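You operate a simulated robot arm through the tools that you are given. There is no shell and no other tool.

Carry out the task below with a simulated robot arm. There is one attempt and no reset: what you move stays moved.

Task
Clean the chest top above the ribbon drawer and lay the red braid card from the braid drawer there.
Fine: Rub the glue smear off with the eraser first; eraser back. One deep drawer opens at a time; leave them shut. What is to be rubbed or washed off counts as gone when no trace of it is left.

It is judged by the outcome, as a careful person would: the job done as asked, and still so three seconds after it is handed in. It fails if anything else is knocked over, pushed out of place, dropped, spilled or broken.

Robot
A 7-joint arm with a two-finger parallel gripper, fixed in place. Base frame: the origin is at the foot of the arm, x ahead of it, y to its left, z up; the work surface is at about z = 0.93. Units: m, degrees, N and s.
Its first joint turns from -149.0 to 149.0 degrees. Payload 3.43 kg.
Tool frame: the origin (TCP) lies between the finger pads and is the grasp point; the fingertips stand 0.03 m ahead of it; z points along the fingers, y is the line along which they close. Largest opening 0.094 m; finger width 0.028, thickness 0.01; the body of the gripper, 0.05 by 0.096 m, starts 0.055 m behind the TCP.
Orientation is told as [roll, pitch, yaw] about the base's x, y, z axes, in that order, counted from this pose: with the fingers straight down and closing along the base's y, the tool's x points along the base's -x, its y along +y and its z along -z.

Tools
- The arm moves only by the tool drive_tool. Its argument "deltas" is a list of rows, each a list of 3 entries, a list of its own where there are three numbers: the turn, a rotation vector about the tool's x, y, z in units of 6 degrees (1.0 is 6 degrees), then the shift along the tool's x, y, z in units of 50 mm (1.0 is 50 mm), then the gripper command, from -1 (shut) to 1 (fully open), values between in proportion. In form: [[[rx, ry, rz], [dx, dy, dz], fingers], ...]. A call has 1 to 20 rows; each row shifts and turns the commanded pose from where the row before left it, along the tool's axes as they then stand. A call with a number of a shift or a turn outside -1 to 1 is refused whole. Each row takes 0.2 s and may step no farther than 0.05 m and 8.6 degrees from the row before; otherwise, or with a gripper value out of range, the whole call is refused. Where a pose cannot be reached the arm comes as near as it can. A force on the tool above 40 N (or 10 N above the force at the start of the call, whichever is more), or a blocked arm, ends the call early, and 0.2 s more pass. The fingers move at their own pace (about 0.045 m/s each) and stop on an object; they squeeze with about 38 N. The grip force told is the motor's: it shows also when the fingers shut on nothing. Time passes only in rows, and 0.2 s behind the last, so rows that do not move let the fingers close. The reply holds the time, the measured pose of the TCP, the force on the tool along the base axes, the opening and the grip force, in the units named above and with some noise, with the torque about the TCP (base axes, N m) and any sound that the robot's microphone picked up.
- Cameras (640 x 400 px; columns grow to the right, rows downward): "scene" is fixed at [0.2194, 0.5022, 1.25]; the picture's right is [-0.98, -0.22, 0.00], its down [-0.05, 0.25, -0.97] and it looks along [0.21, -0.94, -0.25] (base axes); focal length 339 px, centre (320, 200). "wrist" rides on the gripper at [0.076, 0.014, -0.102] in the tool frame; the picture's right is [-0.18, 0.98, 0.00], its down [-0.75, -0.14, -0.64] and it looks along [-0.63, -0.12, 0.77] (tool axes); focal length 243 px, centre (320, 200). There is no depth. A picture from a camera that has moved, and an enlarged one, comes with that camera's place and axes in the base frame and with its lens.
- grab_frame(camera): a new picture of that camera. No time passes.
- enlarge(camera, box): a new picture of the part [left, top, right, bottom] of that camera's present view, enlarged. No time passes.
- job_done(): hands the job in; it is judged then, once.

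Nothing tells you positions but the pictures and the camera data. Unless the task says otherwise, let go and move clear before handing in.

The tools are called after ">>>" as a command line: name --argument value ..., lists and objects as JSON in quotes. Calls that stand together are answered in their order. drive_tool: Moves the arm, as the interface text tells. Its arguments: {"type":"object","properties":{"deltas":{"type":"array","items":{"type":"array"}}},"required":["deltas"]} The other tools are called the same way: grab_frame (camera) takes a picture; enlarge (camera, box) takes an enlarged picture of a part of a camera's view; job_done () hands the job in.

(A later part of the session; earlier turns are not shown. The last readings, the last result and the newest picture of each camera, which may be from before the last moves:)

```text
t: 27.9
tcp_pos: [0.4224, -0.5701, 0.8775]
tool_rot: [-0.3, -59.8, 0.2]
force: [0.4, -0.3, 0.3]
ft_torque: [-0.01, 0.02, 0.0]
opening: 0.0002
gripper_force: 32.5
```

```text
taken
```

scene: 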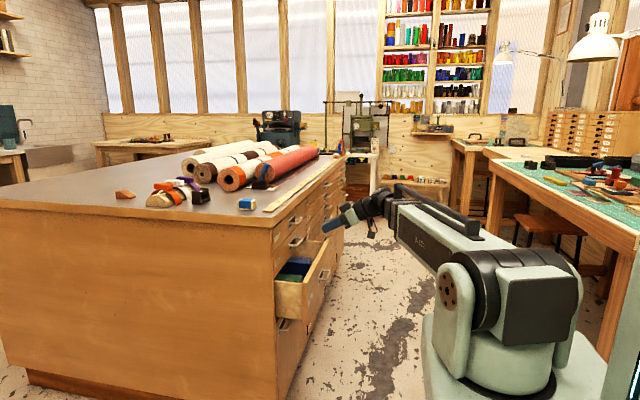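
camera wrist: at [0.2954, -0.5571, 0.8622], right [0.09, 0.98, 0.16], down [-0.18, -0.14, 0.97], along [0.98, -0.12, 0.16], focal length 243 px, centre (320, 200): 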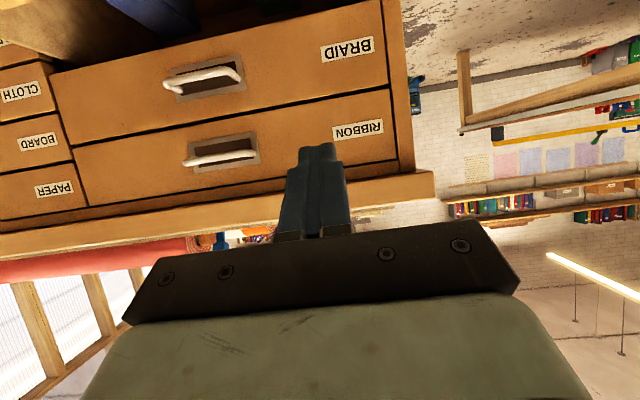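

The way down is clear. I lower to z≈0.665 in front of the open drawer's panel.

>>> drive_tool --deltas '[[[0, 0, 0], [0.76, -0.02, 0.384], -1], [[0, 0, 0], [0.76, -0.02, 0.384], -1], [[0, 0, 0], [0.76, -0.02, 0.384], -1], [[0, 0, 0], [0.76, -0.02, 0.384], -1], [[0, 0, 0], [0.76, -0.02, 0.384], -1], [[0, 0, 0], [0, 0, 0], -1]]'

>>> grab_frame --camera "wrist"

>>> enlarge --camera "scene" --box '[240, 180, 440, 340]'

```text
t: 29.3
tcp_pos: [0.4103, -0.5721, 0.6645]
tool_rot: [-0.1, -60.0, 0.3]
force: [-0.3, -0.6, 0.5]
ft_torque: [0.02, -0.03, 0.02]
opening: 0.0
gripper_force: 33.0
```

```text
taken
camera wrist: at [0.2838, -0.5595, 0.6492], right [0.09, 0.98, 0.16], down [-0.18, -0.14, 0.97], along [0.98, -0.12, 0.16], focal length 243 px, centre (320, 200)
```

wrist: 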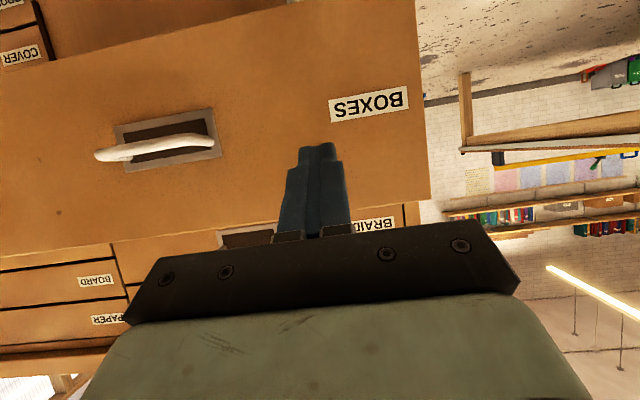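

```text
2.50 times, centred on (340, 260) of scene
camera zoom: at [0.2194, 0.5022, 1.25], right [-0.98, -0.22, 0.0], down [-0.05, 0.25, -0.97], along [0.21, -0.94, -0.25], focal length 846 px, centre (270, 50)
```

zoom: 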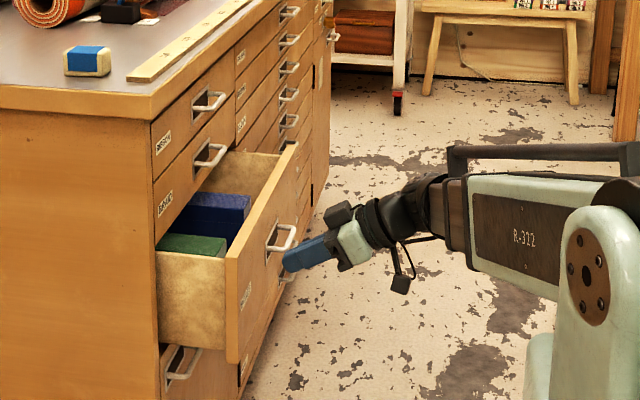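

The closed fingertips stand in front of the BOXES drawer panel, clear of its handle. I push it slowly shut along +x.

>>> drive_tool --deltas '[[[0, 0, 0], [-0.15, 0, 0.26], -1], [[0, 0, 0], [-0.15, 0, 0.26], -1], [[0, 0, 0], [-0.15, 0, 0.26], -1], [[0, 0, 0], [-0.15, 0, 0.26], -1], [[0, 0, 0], [-0.15, 0, 0.26], -1], [[0, 0, 0], [-0.15, 0, 0.26], -1], [[0, 0, 0], [-0.15, 0, 0.26], -1], [[0, 0, 0], [-0.15, 0, 0.26], -1], [[0, 0, 0], [0, 0, 0], -1]]'

>>> enlarge --camera "scene" --box '[240, 180, 440, 340]'

```text
t: 31.3
tcp_pos: [0.5283, -0.5744, 0.6605]
tool_rot: [-0.1, -59.9, 0.2]
force: [1.0, -0.5, 0.4]
ft_torque: [0.01, 0.02, -0.02]
opening: 0.0
gripper_force: 32.6
```

```text
2.50 times, centred on (340, 260) of scene
camera zoom: at [0.2194, 0.5022, 1.25], right [-0.98, -0.22, 0.0], down [-0.05, 0.25, -0.97], along [0.21, -0.94, -0.25], focal length 846 px, centre (270, 50)
```

zoom: 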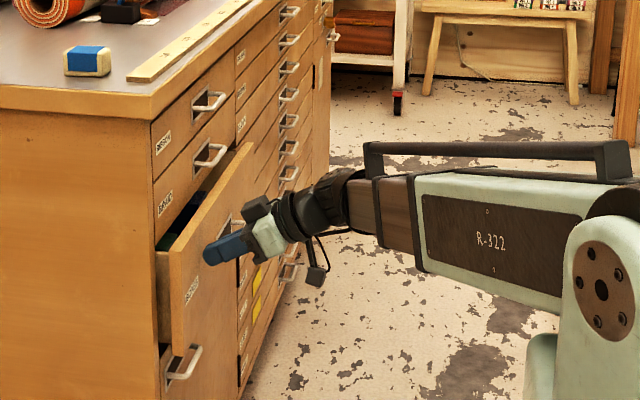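

The drawer slides in easily. I push the remaining 4–5 cm.

>>> drive_tool --deltas '[[[0, 0, 0], [-0.12, 0, 0.21], -1], [[0, 0, 0], [-0.12, 0, 0.21], -1], [[0, 0, 0], [-0.1, 0, 0.173], -1], [[0, 0, 0], [-0.06, 0, 0.104], -1], [[0, 0, 0], [-0.04, 0, 0.07], -1], [[0, 0, 0], [-0.02, 0, 0.035], -1], [[0, 0, 0], [0, 0, 0], -1]]'

>>> enlarge --camera "scene" --box '[240, 180, 440, 340]'

```text
t: 32.5
tcp_pos: [0.5679, -0.5751, 0.6627]
tool_rot: [-0.2, -59.5, 0.0]
force: [-11.3, -1.2, 3.2]
ft_torque: [0.06, -0.06, -0.03]
opening: 0.0002
gripper_force: 32.5
stopped in row 5: the force on the tool passed its limit at 47 N (the readings are from after the stop); the commanded pose is now the measured one
```

```text
2.50 times, centred on (340, 260) of scene
camera zoom: at [0.2194, 0.5022, 1.25], right [-0.98, -0.22, 0.0], down [-0.05, 0.25, -0.97], along [0.21, -0.94, -0.25], focal length 846 px, centre (270, 50)
```

zoom: 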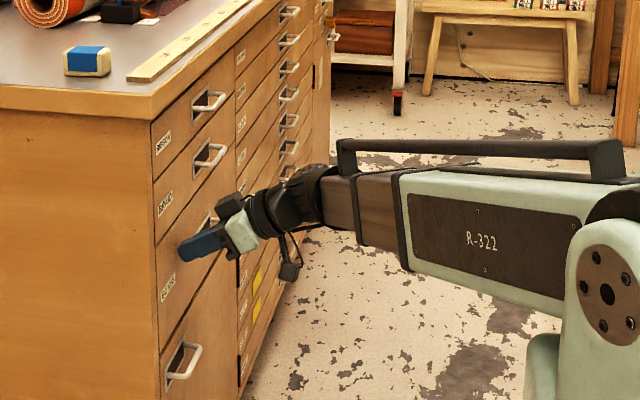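

The BOXES drawer is now flush shut. I back away, bring the tool level and start turning it so the fingers close vertically on the BRAID bar.

>>> drive_tool --deltas '[[[0, 0, 0], [0.49, 0, -0.85], -1], [[0, 0, 0], [0.49, 0, -0.85], -1], [[0, 0, 0], [0.49, 0, -0.85], -1], [[0, -1, 0], [0, 0, 0], -1], [[0, -1, 0], [0, 0, 0], -1], [[0, -1, 0], [0, 0, 0], -1], [[0, -1, 0], [0, 0, 0], -1], [[0, -1, 0], [0, 0, 0], -1], [[0, 0, 0], [0, 0, 0], -1]]'

>>> grab_frame --camera "wrist"

>>> grab_frame --camera "scene"

```text
t: 34.5
tcp_pos: [0.4206, -0.5754, 0.6619]
tool_rot: [-13.7, -89.8, 13.6]
force: [-0.8, -0.1, -0.2]
ft_torque: [-0.02, -0.02, -0.02]
opening: 0.0001
gripper_force: 32.9
```

```text
taken
camera wrist: at [0.3179, -0.5617, 0.585], right [0.0, 0.98, 0.18], down [-0.64, -0.14, 0.76], along [0.77, -0.12, 0.63], focal length 243 px, centre (320, 200)
```

wrist: 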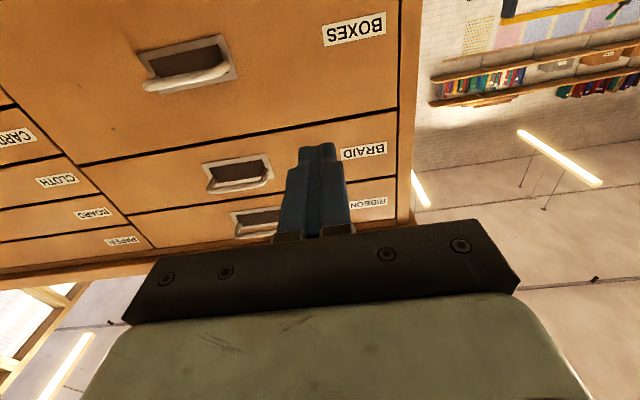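

```text
taken
```

scene: 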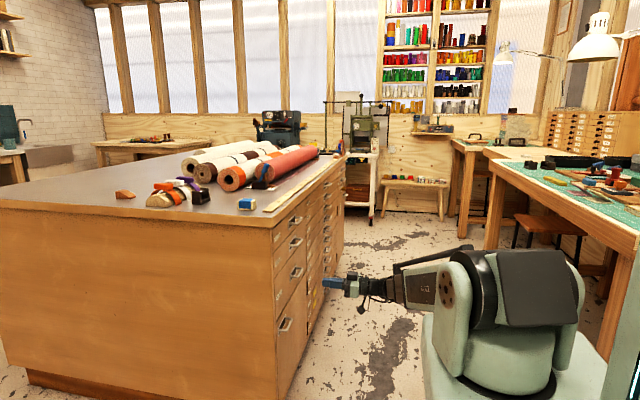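

All drawers are shut and the tool is level. I roll it 90° about its own axis.

>>> drive_tool --deltas '[[[0, 0, 1], [0, 0, 0], -1], [[0, 0, 1], [0, 0, 0], -1], [[0, 0, 1], [0, 0, 0], -1], [[0, 0, 1], [0, 0, 0], -1], [[0, 0, 1], [0, 0, 0], -1], [[0, 0, 1], [0, 0, 0], -1], [[0, 0, 1], [0, 0, 0], -1], [[0, 0, 1], [0, 0, 0], -1], [[0, 0, 1], [0, 0, 0], -1], [[0, 0, 1], [0, 0, 0], -1], [[0, 0, 1], [0, 0, 0], -1], [[0, 0, 1], [0, 0, 0], -1], [[0, 0, 1], [0, 0, 0], -1], [[0, 0, 1], [0, 0, 0], -1], [[0, 0, 1], [0, 0, 0], -1], [[0, 0, 0], [0, 0, 0], -0.2], [[0, 0, 0], [0, 0, 0], -0.2], [[0, 0, 0], [0, 0, 0], -0.2]]'

>>> grab_frame --camera "wrist"

>>> grab_frame --camera "scene"

```text
t: 38.3
tcp_pos: [0.4205, -0.5753, 0.6626]
tool_rot: [89.6, -0.1, -90.1]
force: [1.4, -0.3, 0.5]
ft_torque: [0.03, 0.01, 0.0]
opening: 0.0376
gripper_force: 0.1
```

```text
taken
camera wrist: at [0.3189, -0.4995, 0.6762], right [0.01, -0.18, 0.98], down [-0.64, -0.75, -0.14], along [0.77, -0.63, -0.12], focal length 243 px, centre (320, 200)
```

wrist: 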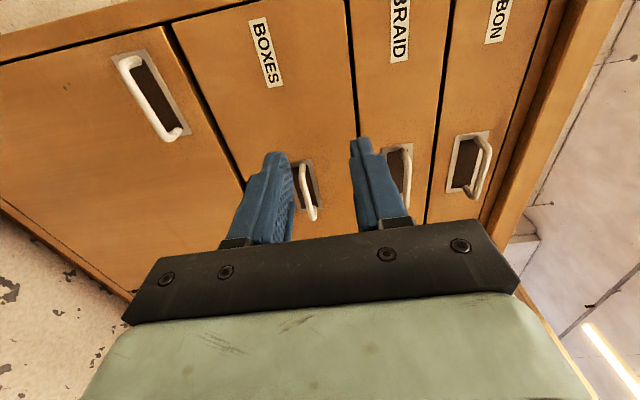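

```text
taken
```

scene: 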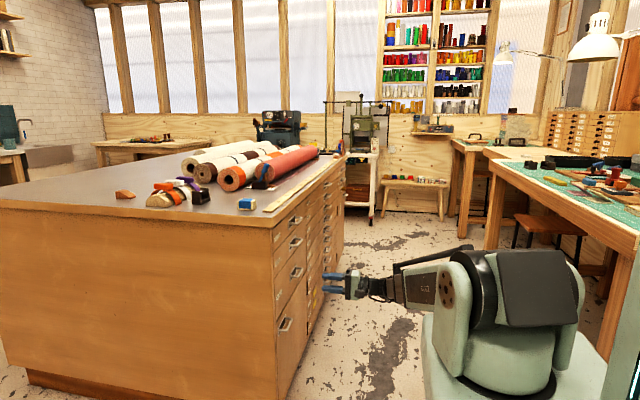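

The tool is rolled with the fingers one above the other. I move level with the BRAID bar (y≈-0.70, z≈0.754) while staying back.

>>> drive_tool --deltas '[[[0, 0, 0], [-0.62, 0.457, 0], 0.1], [[0, 0, 0], [-0.62, 0.457, 0], 0.1], [[0, 0, 0], [-0.62, 0.457, 0], 0.1], [[0, 0, 0], [-0.62, 0.457, 0], 0.1], [[0, 0, 0], [0, 0, 0.6], 0.1], [[0, 0, 0], [0, 0, 0], 0.1]]'

>>> grab_frame --camera "wrist"

>>> enlarge --camera "scene" --box '[250, 190, 390, 310]'

```text
t: 39.7
tcp_pos: [0.4518, -0.6997, 0.7523]
tool_rot: [89.7, 0.0, -90.1]
force: [0.9, 0.3, 0.4]
ft_torque: [0.03, -0.01, -0.01]
opening: 0.0513
gripper_force: 0.0
```

```text
taken
camera wrist: at [0.3501, -0.6243, 0.7664], right [0.01, -0.18, 0.98], down [-0.64, -0.75, -0.14], along [0.77, -0.63, -0.12], focal length 243 px, centre (320, 200)
```

wrist: 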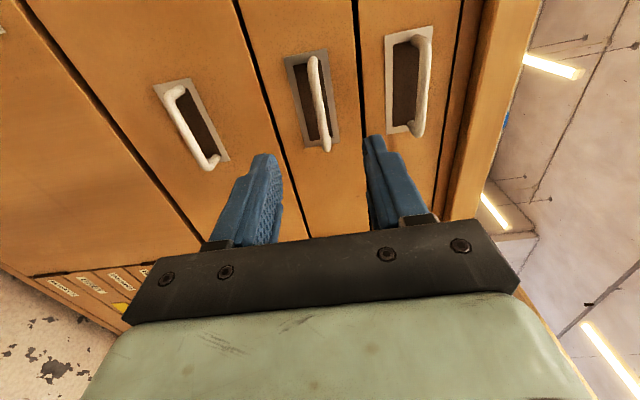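

```text
3.33 times, centred on (320, 250) of scene
camera zoom: at [0.2194, 0.5022, 1.25], right [-0.98, -0.22, 0.0], down [-0.05, 0.25, -0.97], along [0.21, -0.94, -0.25], focal length 1128 px, centre (320, 33)
```

zoom: 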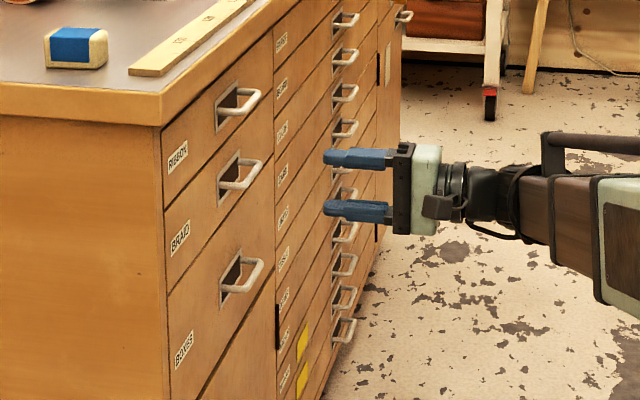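

The bar is centred between the open fingers (z≈0.753). I advance so the tips stop just short of the drawer face, then close on the bar.

>>> drive_tool --deltas '[[[0, 0, 0], [0, 0, 0.5], 0.1], [[0, 0, 0], [0, 0, 0.5], 0.1], [[0, 0, 0], [0, 0, 0.5], 0.1], [[0, 0, 0], [0, 0, 0.35], 0.1], [[0, 0, 0], [0, 0, 0.2], 0.1], [[0, 0, 0], [0, 0, 0], 0.1], [[0, 0, 0], [0, 0, 0], -1], [[0, 0, 0], [0, 0, 0], -1], [[0, 0, 0], [0, 0, 0], -1], [[0, 0, 0], [0, 0, 0], -1]]'

>>> grab_frame --camera "wrist"

>>> enlarge --camera "scene" --box '[250, 190, 390, 310]'

```text
t: 41.9
tcp_pos: [0.5559, -0.6984, 0.7507]
tool_rot: [89.4, -0.1, -90.1]
force: [-0.7, 2.3, -11.6]
ft_torque: [0.12, 0.19, -0.29]
opening: 0.0085
gripper_force: 41.4
```

```text
taken
camera wrist: at [0.4531, -0.6237, 0.7655], right [0.01, -0.18, 0.98], down [-0.64, -0.75, -0.13], along [0.76, -0.63, -0.12], focal length 243 px, centre (320, 200)
```

wrist: 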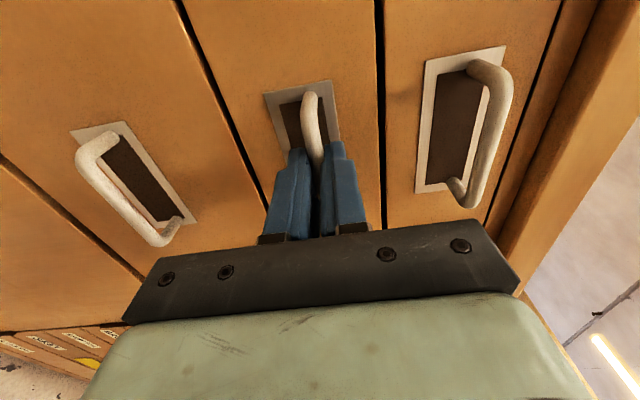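

```text
3.33 times, centred on (320, 250) of scene
camera zoom: at [0.2194, 0.5022, 1.25], right [-0.98, -0.22, 0.0], down [-0.05, 0.25, -0.97], along [0.21, -0.94, -0.25], focal length 1128 px, centre (320, 33)
```

zoom: 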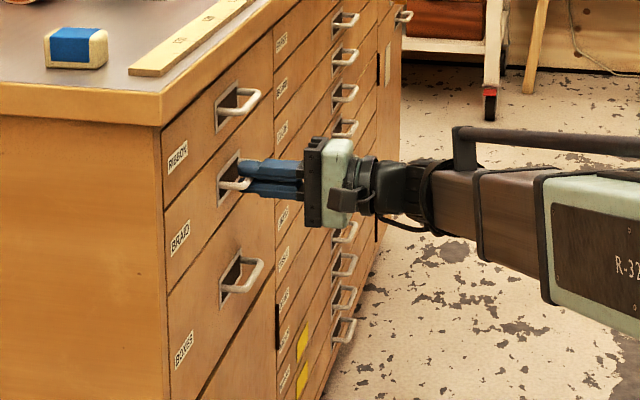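

The bar is gripped (8.5 mm). I ease the vertical strain and pull the BRAID drawer out slowly.

>>> drive_tool --deltas '[[[0, 0, 0], [0, -0.02, 0], -1], [[0, 0, 0], [0, 0, -0.15], -1], [[0, 0, 0], [0, 0, -0.3], -1], [[0, 0, 0], [0, 0, -0.3], -1], [[0, 0, 0], [0, 0, -0.3], -1], [[0, 0, 0], [0, 0, -0.3], -1], [[0, 0, 0], [0, 0, 0], -1]]'

>>> enlarge --camera "scene" --box '[250, 190, 390, 310]'

```text
t: 43.5
tcp_pos: [0.4861, -0.7003, 0.7514]
tool_rot: [89.4, -0.1, -90.0]
force: [0.1, 10.5, -19.0]
ft_torque: [0.09, 0.26, -0.66]
opening: 0.0086
gripper_force: 42.7
```

```text
3.33 times, centred on (320, 250) of scene
camera zoom: at [0.2194, 0.5022, 1.25], right [-0.98, -0.22, 0.0], down [-0.05, 0.25, -0.97], along [0.21, -0.94, -0.25], focal length 1128 px, centre (320, 33)
```

zoom: 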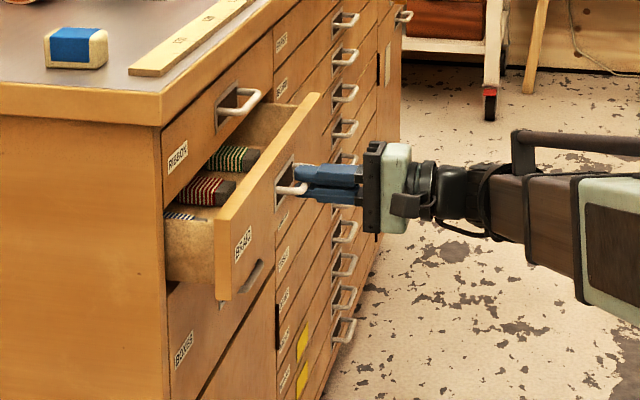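

The drawer comes out and shows braid cards with coloured bands. I ease the side strain and pull further.

>>> drive_tool --deltas '[[[0, 0, 0], [0.03, -0.03, 0], -1], [[0, 0, 0], [0, 0, -0.3], -1], [[0, 0, 0], [0, -0.005, -0.3], -1], [[0, 0, 0], [0.005, -0.005, -0.3], -1], [[0, 0, 0], [0.005, -0.005, -0.3], -1], [[0, 0, 0], [0.005, -0.005, -0.3], -1], [[0, 0, 0], [0.005, -0.005, -0.3], -1], [[0, 0, 0], [0, 0, 0], -1]]'

>>> enlarge --camera "scene" --box '[250, 190, 390, 310]'

```text
t: 45.3
tcp_pos: [0.3954, -0.6991, 0.7513]
tool_rot: [89.7, -0.1, -90.5]
force: [0.2, -29.1, 10.2]
ft_torque: [0.12, -0.17, 0.17]
opening: 0.0085
gripper_force: 42.2
```

```text
3.33 times, centred on (320, 250) of scene
camera zoom: at [0.2194, 0.5022, 1.25], right [-0.98, -0.22, 0.0], down [-0.05, 0.25, -0.97], along [0.21, -0.94, -0.25], focal length 1128 px, centre (320, 33)
```

zoom: 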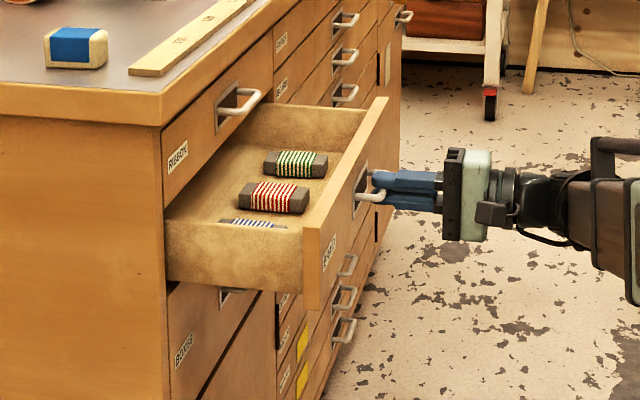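

Three cards lie in the drawer: green, red and blue; the red one is in the middle but still close to the RIBBON handle above. I relieve the strain and pull the drawer about 8 cm further.

>>> drive_tool --deltas '[[[0, 0, 0], [-0.035, 0.02, 0], -1], [[0, 0, 0], [0, 0, -0.2], -1], [[0, 0, 0], [0, 0, -0.3], -1], [[0, 0, 0], [0, 0, -0.3], -1], [[0, 0, 0], [0, 0, -0.3], -1], [[0, 0, 0], [0, 0, -0.3], -1], [[0, 0, 0], [0, 0, -0.2], -1], [[0, 0, 0], [0, 0, 0], -1]]'

>>> enlarge --camera "scene" --box '[250, 190, 390, 310]'

```text
t: 47.1
tcp_pos: [0.3147, -0.6993, 0.7511]
tool_rot: [89.5, 0.1, -90.3]
force: [-2.3, -22.7, 1.2]
ft_torque: [0.01, -0.05, -1.36]
opening: 0.0089
gripper_force: 42.9
```

```text
3.33 times, centred on (320, 250) of scene
camera zoom: at [0.2194, 0.5022, 1.25], right [-0.98, -0.22, 0.0], down [-0.05, 0.25, -0.97], along [0.21, -0.94, -0.25], focal length 1128 px, centre (320, 33)
```

zoom: 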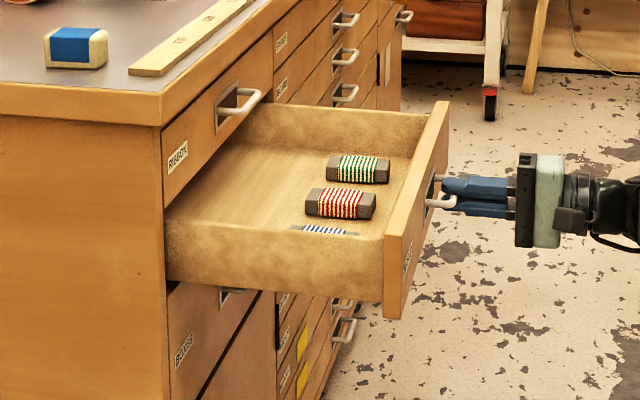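

The drawer stands about 24 cm open with the red card at roughly (0.46, -0.685), well clear of the RIBBON handle. I release the bar gently and back away.

>>> drive_tool --deltas '[[[0, 0, 0], [-0.025, 0, 0], -1], [[0, 0, 0], [0, 0, 0], -0.3], [[0, 0, 0], [0, 0, 0], -0.1], [[0, 0, 0], [0, 0, 0], -0.1], [[0, 0, 0], [0, 0, -0.4], -0.1], [[0, 0, 0], [0, 0, -0.6], -0.1], [[0, 0, 0], [0, 0, -0.5], -0.1], [[0, 0, 0], [0, 0, 0], -0.1]]'

>>> grab_frame --camera "scene"

>>> grab_frame --camera "wrist"

```text
t: 48.9
tcp_pos: [0.2404, -0.6994, 0.7517]
tool_rot: [89.5, -0.1, -90.2]
force: [0.2, 0.7, 0.2]
ft_torque: [0.02, 0.01, 0.0]
opening: 0.0423
gripper_force: 0.0
```

```text
taken
```

scene: 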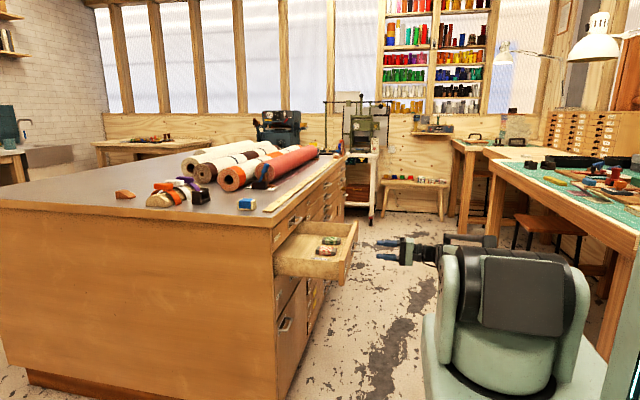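

```text
taken
camera wrist: at [0.1378, -0.6246, 0.7658], right [0.01, -0.18, 0.98], down [-0.64, -0.75, -0.14], along [0.77, -0.63, -0.12], focal length 243 px, centre (320, 200)
```

wrist: 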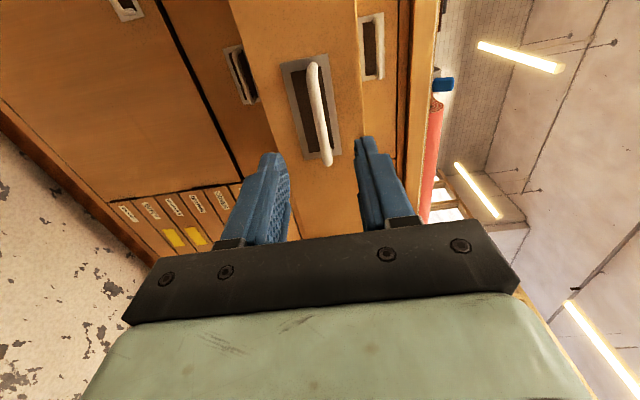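

The bar is free and the drawer stays open. I rise in front of the chest and roll the tool back.

>>> drive_tool --deltas '[[[0, 0, 0], [0, 0.9, 0], -0.1], [[0, 0, 0], [0, 0.9, 0], -0.1], [[0, 0, 0], [0, 0.9, 0], -0.1], [[0, 0, 0], [0, 0.9, 0], -0.1], [[0, 0, 0], [0, 0.9, 0], -0.1], [[0, 0, 0], [0, 0, 0], -0.1]]'

>>> grab_frame --camera "scene"

```text
t: 50.3
tcp_pos: [0.2419, -0.7014, 0.9776]
tool_rot: [89.6, 0.1, -90.1]
force: [0.8, -0.3, 0.2]
ft_torque: [0.0, -0.03, 0.0]
opening: 0.0424
gripper_force: 0.1
```

```text
taken
```

scene: 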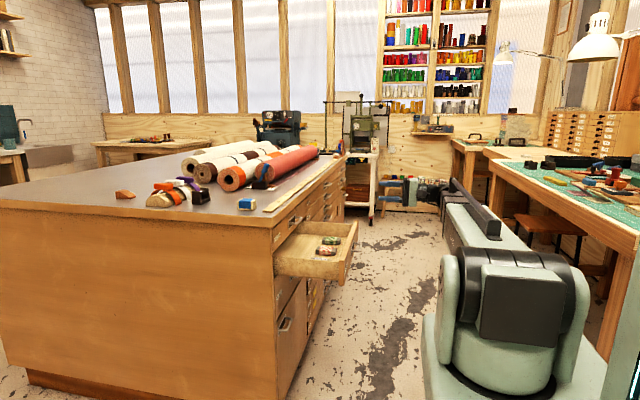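

Now I roll the tool back by 90°.

>>> drive_tool --deltas '[[[0, 0, -1.2], [0, 0, 0], -0.1], [[0, 0, -1.2], [0, 0, 0], -0.1], [[0, 0, -1.2], [0, 0, 0], -0.1], [[0, 0, -1.2], [0, 0, 0], -0.1]]'

```text
refused: -1.2 is not a number from -1 to 1
```

>>> drive_tool --deltas '[[[0, 0, -1], [0, 0, 0], -0.1], [[0, 0, -1], [0, 0, 0], -0.1], [[0, 0, -1], [0, 0, 0], -0.1], [[0, 0, -1], [0, 0, 0], -0.1], [[0, 0, -1], [0, 0, 0], -0.1], [[0, 0, -1], [0, 0, 0], -0.1], [[0, 0, -1], [0, 0, 0], -0.1], [[0, 0, -1], [0, 0, 0], -0.1], [[0, 0, -1], [0, 0, 0], -0.1], [[0, 0, -1], [0, 0, 0], -0.1], [[0, 0, -1], [0, 0, 0], -0.1], [[0, 0, -1], [0, 0, 0], -0.1], [[0, 0, -1], [0, 0, 0], -0.1], [[0, 0, -1], [0, 0, 0], -0.1], [[0, 0, -1], [0, 0, 0], -0.1], [[0, 0, 0], [0, 0, 0], -0.1]]'

>>> grab_frame --camera "wrist"

```text
t: 53.7
tcp_pos: [0.2419, -0.6986, 0.9779]
tool_rot: [-20.9, -89.6, 20.8]
force: [-0.4, 0.7, -0.2]
ft_torque: [0.02, 0.01, -0.01]
opening: 0.0423
gripper_force: 0.1
```

```text
taken
camera wrist: at [0.139, -0.6853, 0.9021], right [0.0, 0.98, 0.18], down [-0.64, -0.14, 0.76], along [0.77, -0.12, 0.63], focal length 243 px, centre (320, 200)
```

wrist: 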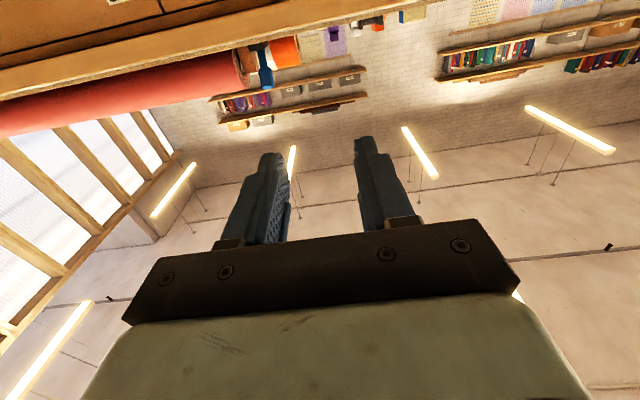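

>>> drive_tool --deltas '[[[0, 1, 0], [0, 0, 0], -0.1], [[0, 1, 0], [0, 0, 0], -0.1], [[0, 1, 0], [0, 0, 0], -0.1], [[0, 1, 0], [0, 0, 0], -0.1], [[0, 1, 0], [0, 0, 0], -0.1], [[0, 1, 0], [0, 0, 0], -0.1], [[0, 1, 0], [0, 0, 0], -0.1], [[0, 1, 0], [0, 0, 0], 0.2], [[0, 1, 0], [0, 0, 0], 0.2], [[0, 1, 0], [0, 0, 0], 0.2], [[0, 1, 0], [0, 0, 0], 0.2], [[0, 0, 0], [0, 0, 0], 0.2]]'

>>> grab_frame --camera "wrist"

```text
t: 56.3
tcp_pos: [0.241, -0.6992, 0.9789]
tool_rot: [0.0, -23.5, 0.1]
force: [-0.2, -0.7, 1.1]
ft_torque: [-0.02, -0.01, -0.01]
opening: 0.0564
gripper_force: 0.0
```

```text
taken
camera wrist: at [0.1314, -0.6858, 1.0407], right [0.17, 0.98, 0.07], down [0.43, -0.14, 0.89], along [0.88, -0.12, -0.45], focal length 243 px, centre (320, 200)
```

wrist: 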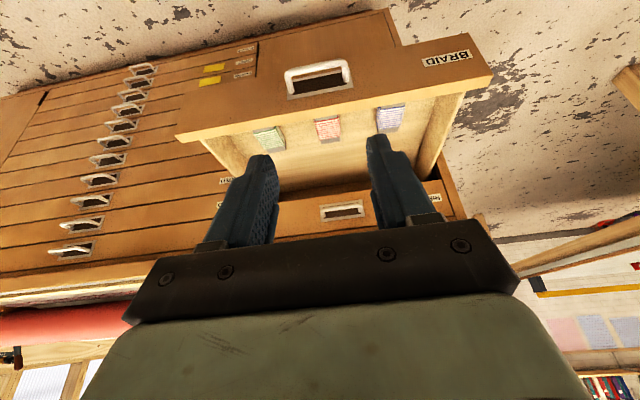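

The three cards (green, red, blue) are in view. I bring the tool upright and move over the drawer for a top view.

>>> drive_tool --deltas '[[[0, 1, 0], [0, 0, 0], 0.2], [[0, 1, 0], [0, 0, 0], 0.2], [[0, 1, 0], [0, 0, 0], 0.2], [[0, 0.92, 0], [0, 0, 0], 0.2], [[0, 0, 0], [-0.9, 0.1, 0], 0.2], [[0, 0, 0], [-0.9, 0.1, 0], 0.2], [[0, 0, 0], [0, 0, 0], 0.2]]'

>>> grab_frame --camera "wrist"

>>> enlarge --camera "wrist" --box '[160, 50, 400, 200]'

```text
t: 57.9
tcp_pos: [0.3337, -0.6885, 0.978]
tool_rot: [-0.1, -0.1, 0.0]
force: [0.6, -0.2, 0.6]
ft_torque: [0.04, -0.01, 0.03]
opening: 0.0565
gripper_force: 0.1
```

```text
taken
camera wrist: at [0.2576, -0.6741, 1.0796], right [0.19, 0.98, 0.0], down [0.75, -0.14, 0.64], along [0.63, -0.12, -0.77], focal length 243 px, centre (320, 200)
```

wrist: 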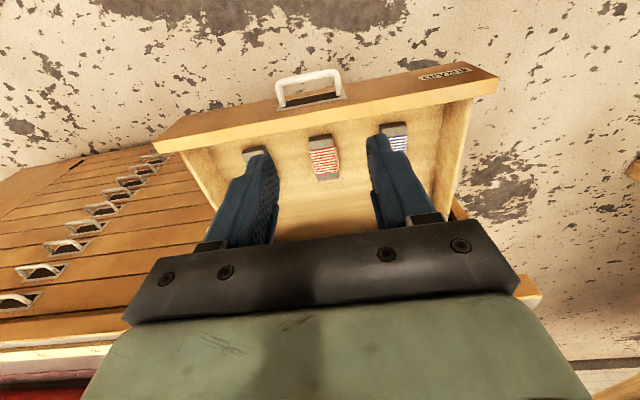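

```text
2.67 times, centred on (280, 125) of wrist
camera zoom: at [0.2576, -0.6741, 1.0796], right [0.19, 0.98, 0.0], down [0.75, -0.14, 0.64], along [0.63, -0.12, -0.77], focal length 647 px, centre (427, 400)
```

zoom: 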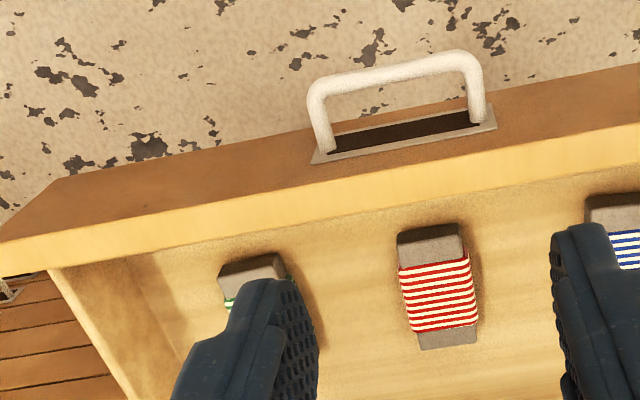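

The red card lies along x at about x 0.427–0.504, y≈-0.704, 39 mm wide. I check its height from the scene camera before going down.

>>> enlarge --camera "scene" --box '[300, 225, 360, 275]'

>>> enlarge --camera "wrist" --box '[280, 110, 370, 190]'

```text
8.00 times, centred on (330, 250) of scene
camera zoom: at [0.2194, 0.5022, 1.25], right [-0.98, -0.22, 0.0], down [-0.05, 0.25, -0.97], along [0.21, -0.94, -0.25], focal length 2708 px, centre (240, -200)
```

zoom: 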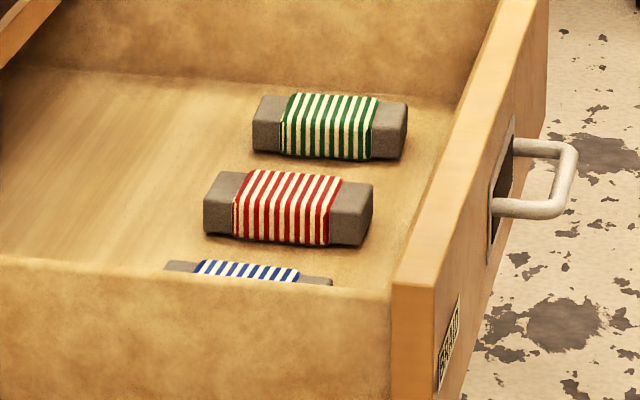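

```text
5.00 times, centred on (325, 150) of wrist
camera zoom: at [0.2576, -0.6741, 1.0796], right [0.19, 0.98, 0.0], down [0.75, -0.14, 0.64], along [0.63, -0.12, -0.77], focal length 1213 px, centre (295, 450)
```

zoom: 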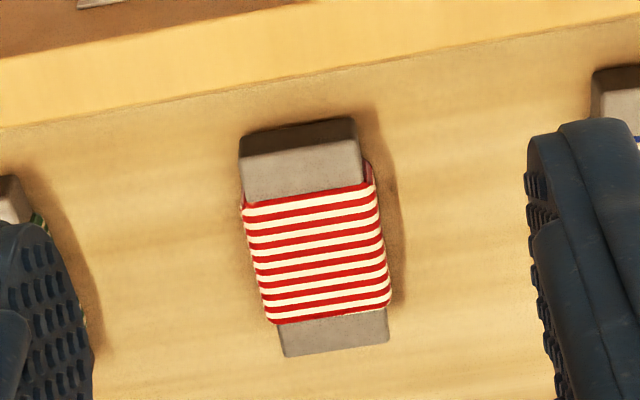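

The card spans x 0.423–0.500, y -0.722 to -0.686, top at about z 0.733. I move above it, descend part of the way and check alignment.

>>> drive_tool --deltas '[[[0, 0, 0], [-0.85, -0.1, 0], 0.25], [[0, 0, 0], [-0.85, -0.1, 0], 0.25], [[0, 0, 0], [-0.85, -0.1, 0], 0.25], [[0, 0, 0], [0, 0, 0.9], 0.25], [[0, 0, 0], [0, 0, 0.9], 0.25], [[0, 0, 0], [0, 0, 0.9], 0.25], [[0, 0, 0], [0, 0, 0.6], 0.25], [[0, 0, 0], [0, 0, 0], 0.25]]'

>>> grab_frame --camera "wrist"

>>> enlarge --camera "scene" --box '[270, 190, 390, 290]'

```text
t: 59.7
tcp_pos: [0.459, -0.7004, 0.8117]
tool_rot: [0.0, 0.0, -0.1]
force: [0.0, 0.1, -0.3]
ft_torque: [0.02, 0.02, 0.01]
opening: 0.0592
gripper_force: 0.0
```

```text
taken
camera wrist: at [0.3828, -0.6871, 0.9139], right [0.19, 0.98, 0.0], down [0.75, -0.14, 0.64], along [0.63, -0.12, -0.77], focal length 243 px, centre (320, 200)
```

wrist: 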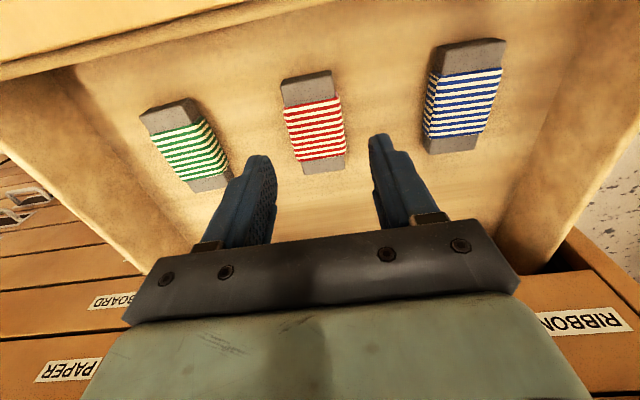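

```text
4.00 times, centred on (330, 240) of scene
camera zoom: at [0.2194, 0.5022, 1.25], right [-0.98, -0.22, 0.0], down [-0.05, 0.25, -0.97], along [0.21, -0.94, -0.25], focal length 1354 px, centre (280, 40)
```

zoom: 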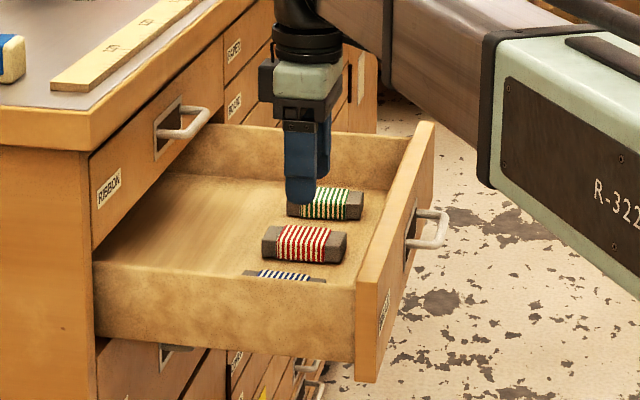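

The card's centre reads (0.461, -0.7045). I correct by 4 mm, descend with force watch and close on it.

>>> drive_tool --deltas '[[[0, 0, 0], [-0.04, -0.08, 0.4], 0.25], [[0, 0, 0], [0, 0, 0.4], 0.25], [[0, 0, 0], [0, 0, 0.25], 0.25], [[0, 0, 0], [0, 0, 0.1], 0.25], [[0, 0, 0], [0, 0, 0], 0.25]]'

>>> grab_frame --camera "wrist"

>>> enlarge --camera "scene" --box '[300, 220, 360, 270]'

```text
t: 60.9
tcp_pos: [0.4621, -0.7074, 0.7543]
tool_rot: [0.0, -0.1, -0.1]
force: [0.1, 0.5, 0.3]
ft_torque: [-0.01, 0.01, 0.01]
opening: 0.0589
gripper_force: 0.1
```

```text
taken
camera wrist: at [0.386, -0.6939, 0.8562], right [0.19, 0.98, 0.0], down [0.75, -0.14, 0.64], along [0.63, -0.12, -0.77], focal length 243 px, centre (320, 200)
```

wrist: 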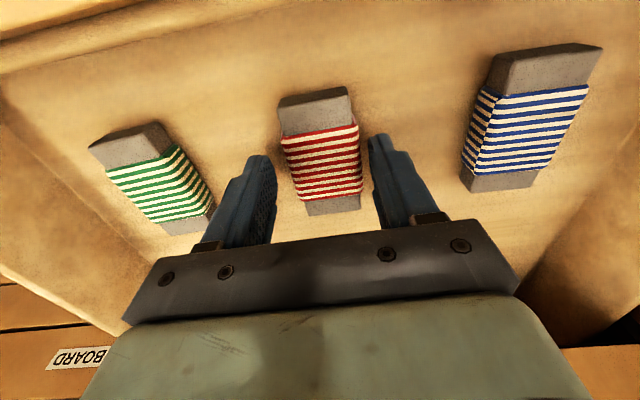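

```text
8.00 times, centred on (330, 245) of scene
camera zoom: at [0.2194, 0.5022, 1.25], right [-0.98, -0.22, 0.0], down [-0.05, 0.25, -0.97], along [0.21, -0.94, -0.25], focal length 2708 px, centre (240, -160)
```

zoom: 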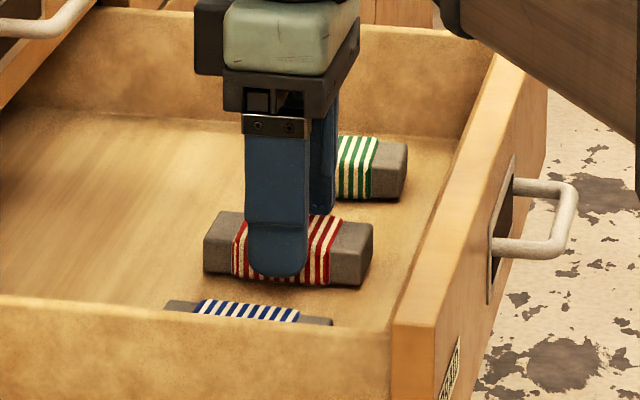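

The fingers straddle the red card with room on both sides. I centre slightly and close.

>>> drive_tool --deltas '[[[0, 0, 0], [0, 0.05, 0.03], 0.25], [[0, 0, 0], [0, 0, 0], -1], [[0, 0, 0], [0, 0, 0], -1], [[0, 0, 0], [0, 0, 0], -1], [[0, 0, 0], [0, 0, 0], -1]]'

```text
t: 62.1
tcp_pos: [0.4619, -0.7051, 0.7533]
tool_rot: [-0.1, -0.2, -0.1]
force: [0.1, -0.6, 0.5]
ft_torque: [-0.02, 0.0, 0.03]
opening: 0.0427
gripper_force: 38.2
```

The red card is held (43 mm). I lift it straight up, clear of the drawer and the chest edge.

>>> drive_tool --deltas '[[[0, 0, 0], [0, 0, -0.3], -1], [[0, 0, 0], [0, 0, -0.6], -1], [[0, 0, 0], [0, 0, -0.9], -1], [[0, 0, 0], [0, 0, -0.9], -1], [[0, 0, 0], [0, 0, -0.9], -1], [[0, 0, 0], [0, 0, -0.9], -1], [[0, 0, 0], [0, 0, -0.9], -1], [[0, 0, 0], [0, 0, -0.6], -1], [[0, 0, 0], [0, 0, 0], -1]]'

>>> grab_frame --camera "wrist"

>>> grab_frame --camera "scene"

```text
t: 64.1
tcp_pos: [0.4617, -0.7063, 1.0556]
tool_rot: [-0.1, -0.1, -0.1]
force: [-1.0, -0.2, 0.6]
ft_torque: [-0.01, 0.01, 0.02]
opening: 0.0428
gripper_force: 38.1
```

```text
taken
camera wrist: at [0.386, -0.6925, 1.1562], right [0.19, 0.98, 0.0], down [0.75, -0.14, 0.64], along [0.63, -0.12, -0.77], focal length 243 px, centre (320, 200)
```

wrist: 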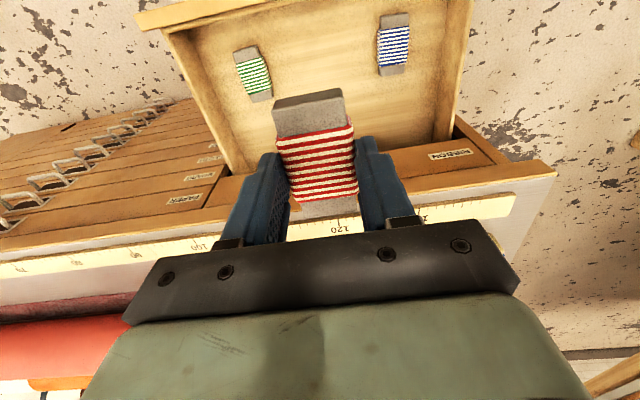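

```text
taken
```

scene: 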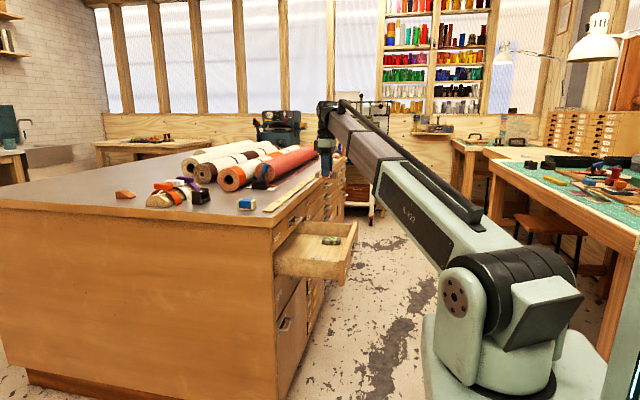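

The card is well held and the green and blue cards stay in place. I carry it over the cleaned spot at about (0.745, -0.635).

>>> drive_tool --deltas '[[[0, 0, 0], [-0.5, 0.2, 0], -1], [[0, 0, 0], [-0.85, 0.2, 0], -1], [[0, 0, 0], [-0.9, 0.2, 0], -1], [[0, 0, 0], [-0.9, 0.2, 0], -1], [[0, 0, 0], [-0.9, 0.2, 0], -1], [[0, 0, 0], [-0.9, 0.2, 0], -1], [[0, 0, 0], [-0.7, 0.2, 0], -1], [[0, 0, 0], [0, 0, 0.5], -1], [[0, 0, 0], [0, 0, 0], -1]]'

>>> grab_frame --camera "wrist"

>>> enlarge --camera "scene" --box '[200, 140, 320, 220]'

```text
t: 66.1
tcp_pos: [0.7462, -0.6363, 1.0303]
tool_rot: [-0.1, -0.1, -0.1]
force: [-0.3, -1.2, -0.5]
ft_torque: [0.0, 0.02, 0.0]
opening: 0.0429
gripper_force: 39.0
```

```text
taken
camera wrist: at [0.6692, -0.6225, 1.1315], right [0.19, 0.98, 0.0], down [0.75, -0.14, 0.64], along [0.63, -0.12, -0.77], focal length 243 px, centre (320, 200)
```

wrist: 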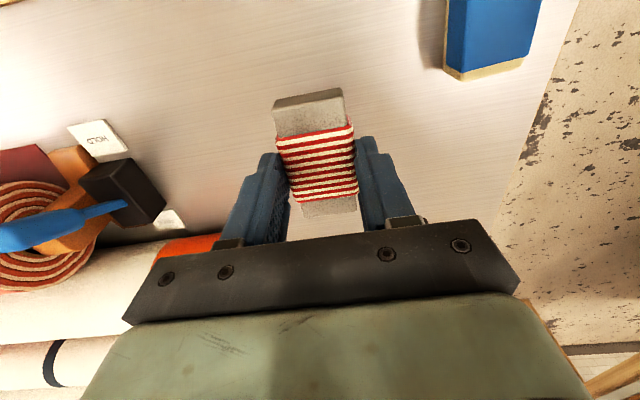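

```text
5.00 times, centred on (260, 180) of scene
camera zoom: at [0.2194, 0.5022, 1.25], right [-0.98, -0.22, 0.0], down [-0.05, 0.25, -0.97], along [0.21, -0.94, -0.25], focal length 1693 px, centre (620, 300)
```

zoom: 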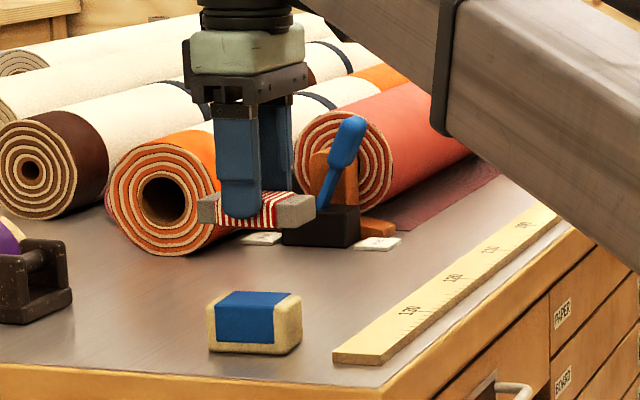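

The card hangs level over the clean spot with free space around it. I lower it nearly to the surface.

>>> drive_tool --deltas '[[[0, 0, 0], [0, 0, 0.4], -1], [[0, 0, 0], [0, 0, 0.4], -1], [[0, 0, 0], [0, 0, 0.3], -1], [[0, 0, 0], [0, 0, 0], -1]]'

>>> drive_tool --deltas '[[[0, 0, 0], [0, 0, 0.04], -1], [[0, 0, 0], [0, 0, 0.03], -1], [[0, 0, 0], [0, 0, 0], -1]]'

>>> enlarge --camera "scene" --box '[220, 160, 300, 215]'

```text
t: 67.1
tcp_pos: [0.7441, -0.635, 0.9741]
tool_rot: [-0.1, -0.1, -0.1]
force: [-0.7, -0.5, -0.6]
ft_torque: [-0.03, 0.0, -0.03]
opening: 0.0427
gripper_force: 38.5
```

```text
t: 67.9
tcp_pos: [0.7453, -0.6366, 0.9706]
tool_rot: [-0.1, -0.1, -0.2]
force: [-0.7, -0.6, -1.0]
ft_torque: [0.0, -0.02, -0.02]
opening: 0.0425
gripper_force: 37.8
```

```text
7.27 times, centred on (260, 188) of scene
camera zoom: at [0.2194, 0.5022, 1.25], right [-0.98, -0.22, 0.0], down [-0.05, 0.25, -0.97], along [0.21, -0.94, -0.25], focal length 2462 px, centre (756, 291)
```

zoom: 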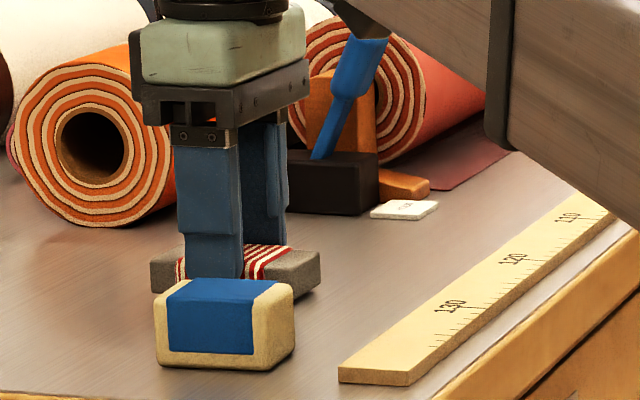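

Close to the surface but no contact yet. I lower in small steps until the force shows touch.

>>> drive_tool --deltas '[[[0, 0, 0], [0, 0, 0.03], -1], [[0, 0, 0], [0, 0, 0.03], -1], [[0, 0, 0], [0, 0, 0], -1]]'

```text
t: 68.7
tcp_pos: [0.7447, -0.6365, 0.9701]
tool_rot: [-0.1, -0.2, -0.1]
force: [1.4, -3.2, 23.8]
ft_torque: [0.05, 0.08, -0.04]
opening: 0.0428
gripper_force: 38.2
```

The card now rests firmly on the top. I ease the pressure, open the fingers and rise.

>>> drive_tool --deltas '[[[0, 0, 0], [0, 0, -0.035], -1], [[0, 0, 0], [0, 0, 0], -1], [[0, 0, 0], [0, 0, 0], 0.1], [[0, 0, 0], [0, 0, 0], 0.3], [[0, 0, 0], [0, 0, 0], 0.3], [[0, 0, 0], [0, 0, -0.4], 0.3], [[0, 0, 0], [0, 0, -0.8], 0.3], [[0, 0, 0], [0, 0, -0.9], 0.3], [[0, 0, 0], [0, 0, -0.9], 0.3], [[0, 0, 0], [0.5, 0, -0.6], 0.3], [[0, 0, 0], [0, 0, 0], 0.3]]'

>>> grab_frame --camera "wrist"

>>> enlarge --camera "scene" --box '[200, 140, 320, 220]'

```text
t: 71.1
tcp_pos: [0.7194, -0.6363, 1.1548]
tool_rot: [-0.1, -0.1, -0.1]
force: [-0.8, 0.0, 0.4]
ft_torque: [0.01, -0.03, -0.03]
opening: 0.0611
gripper_force: 0.0
```

```text
taken
camera wrist: at [0.6438, -0.6231, 1.2558], right [0.19, 0.98, 0.0], down [0.75, -0.14, 0.64], along [0.63, -0.12, -0.77], focal length 243 px, centre (320, 200)
```

wrist: 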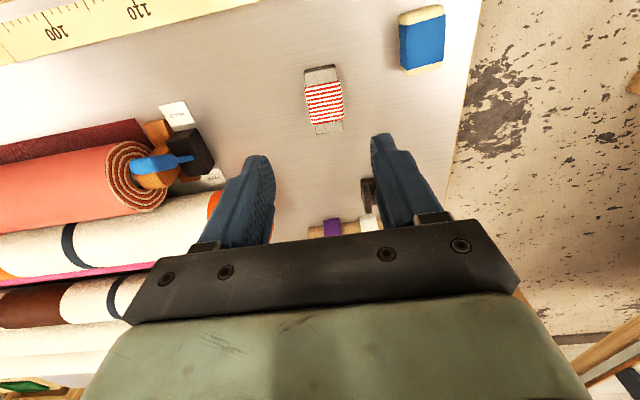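

```text
5.00 times, centred on (260, 180) of scene
camera zoom: at [0.2194, 0.5022, 1.25], right [-0.98, -0.22, 0.0], down [-0.05, 0.25, -0.97], along [0.21, -0.94, -0.25], focal length 1693 px, centre (620, 300)
```

zoom: 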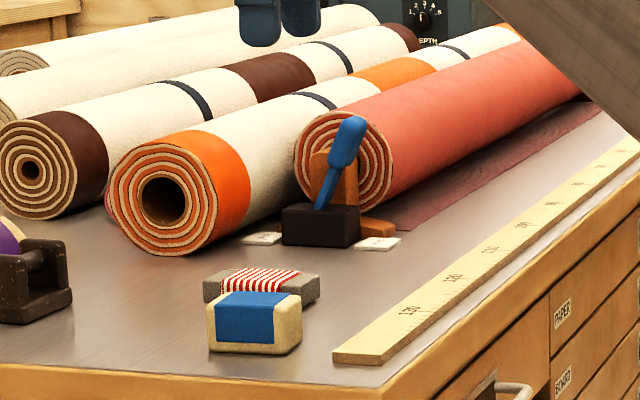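

The red card lies flat on the clean top beside the eraser and nothing else has moved. Now I go back in front of the chest to shut the BRAID drawer.

>>> drive_tool --deltas '[[[0, 0, 0], [0.866, -0.2, 0.2], 0.3], [[0, 0, 0], [0.866, -0.2, 0.2], 0], [[0, 0, 0], [0.866, -0.2, 0.4], -0.5], [[0, 0, 0], [0.866, -0.2, 0.4], -1], [[0, 0, 0], [0.866, -0.2, 0.4], -1], [[0, 0, 0], [0.866, -0.2, 0.4], -1], [[0, 0, 0], [0.8, 0.08, 0.28], -1], [[0, 0, 0], [0.8, 0.08, 0.28], -1], [[0, 0, 0], [0.8, 0.08, 0.28], -1], [[0, 0, 0], [0.8, 0.08, 0.28], -1], [[0, 0, 0], [0, 0, 0], -1]]'

```text
t: 73.5
tcp_pos: [0.2977, -0.68, 0.9927]
tool_rot: [-0.1, -0.1, -0.1]
force: [1.1, -0.2, -0.3]
ft_torque: [0.02, -0.04, 0.03]
opening: 0.0001
gripper_force: 33.1
```

I tilt the closed fingers forward by 60°.

>>> drive_tool --deltas '[[[0, -1, 0], [0.4, 0, 0], -1], [[0, -1, 0], [0.3, 0, 0], -1], [[0, -1, 0], [0, 0, 0], -1], [[0, -1, 0], [0, 0, 0], -1], [[0, -1, 0], [0, 0, 0], -1], [[0, -1, 0], [0, 0, 0], -1], [[0, -1, 0], [0, 0, 0], -1], [[0, -1, 0], [0, 0, 0], -1], [[0, -1, 0], [0, 0, 0], -1], [[0, -1, 0], [0, 0, 0], -1], [[0, 0, 0], [0, 0, 0], -1]]'

>>> grab_frame --camera "wrist"

>>> grab_frame --camera "scene"

```text
t: 75.9
tcp_pos: [0.2644, -0.6795, 0.9905]
tool_rot: [-0.2, -60.2, 0.1]
force: [0.1, -0.2, 0.4]
ft_torque: [-0.07, 0.02, 0.03]
opening: 0.0
gripper_force: 33.2
```

```text
taken
camera wrist: at [0.1379, -0.6662, 0.975], right [0.09, 0.98, 0.16], down [-0.18, -0.14, 0.97], along [0.98, -0.12, 0.17], focal length 243 px, centre (320, 200)
```

wrist: 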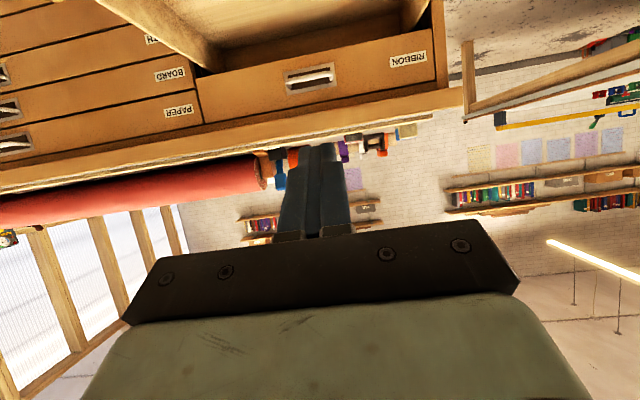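

```text
taken
```

scene: 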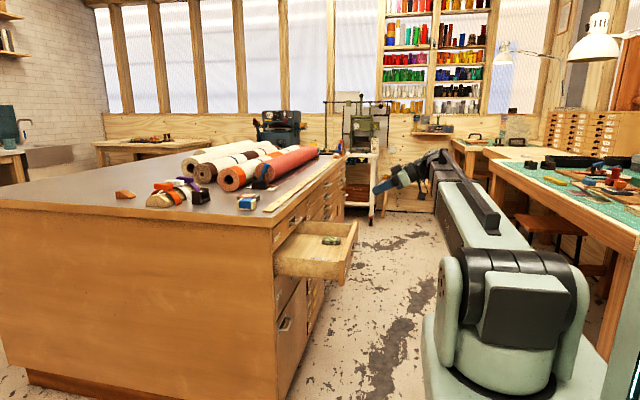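

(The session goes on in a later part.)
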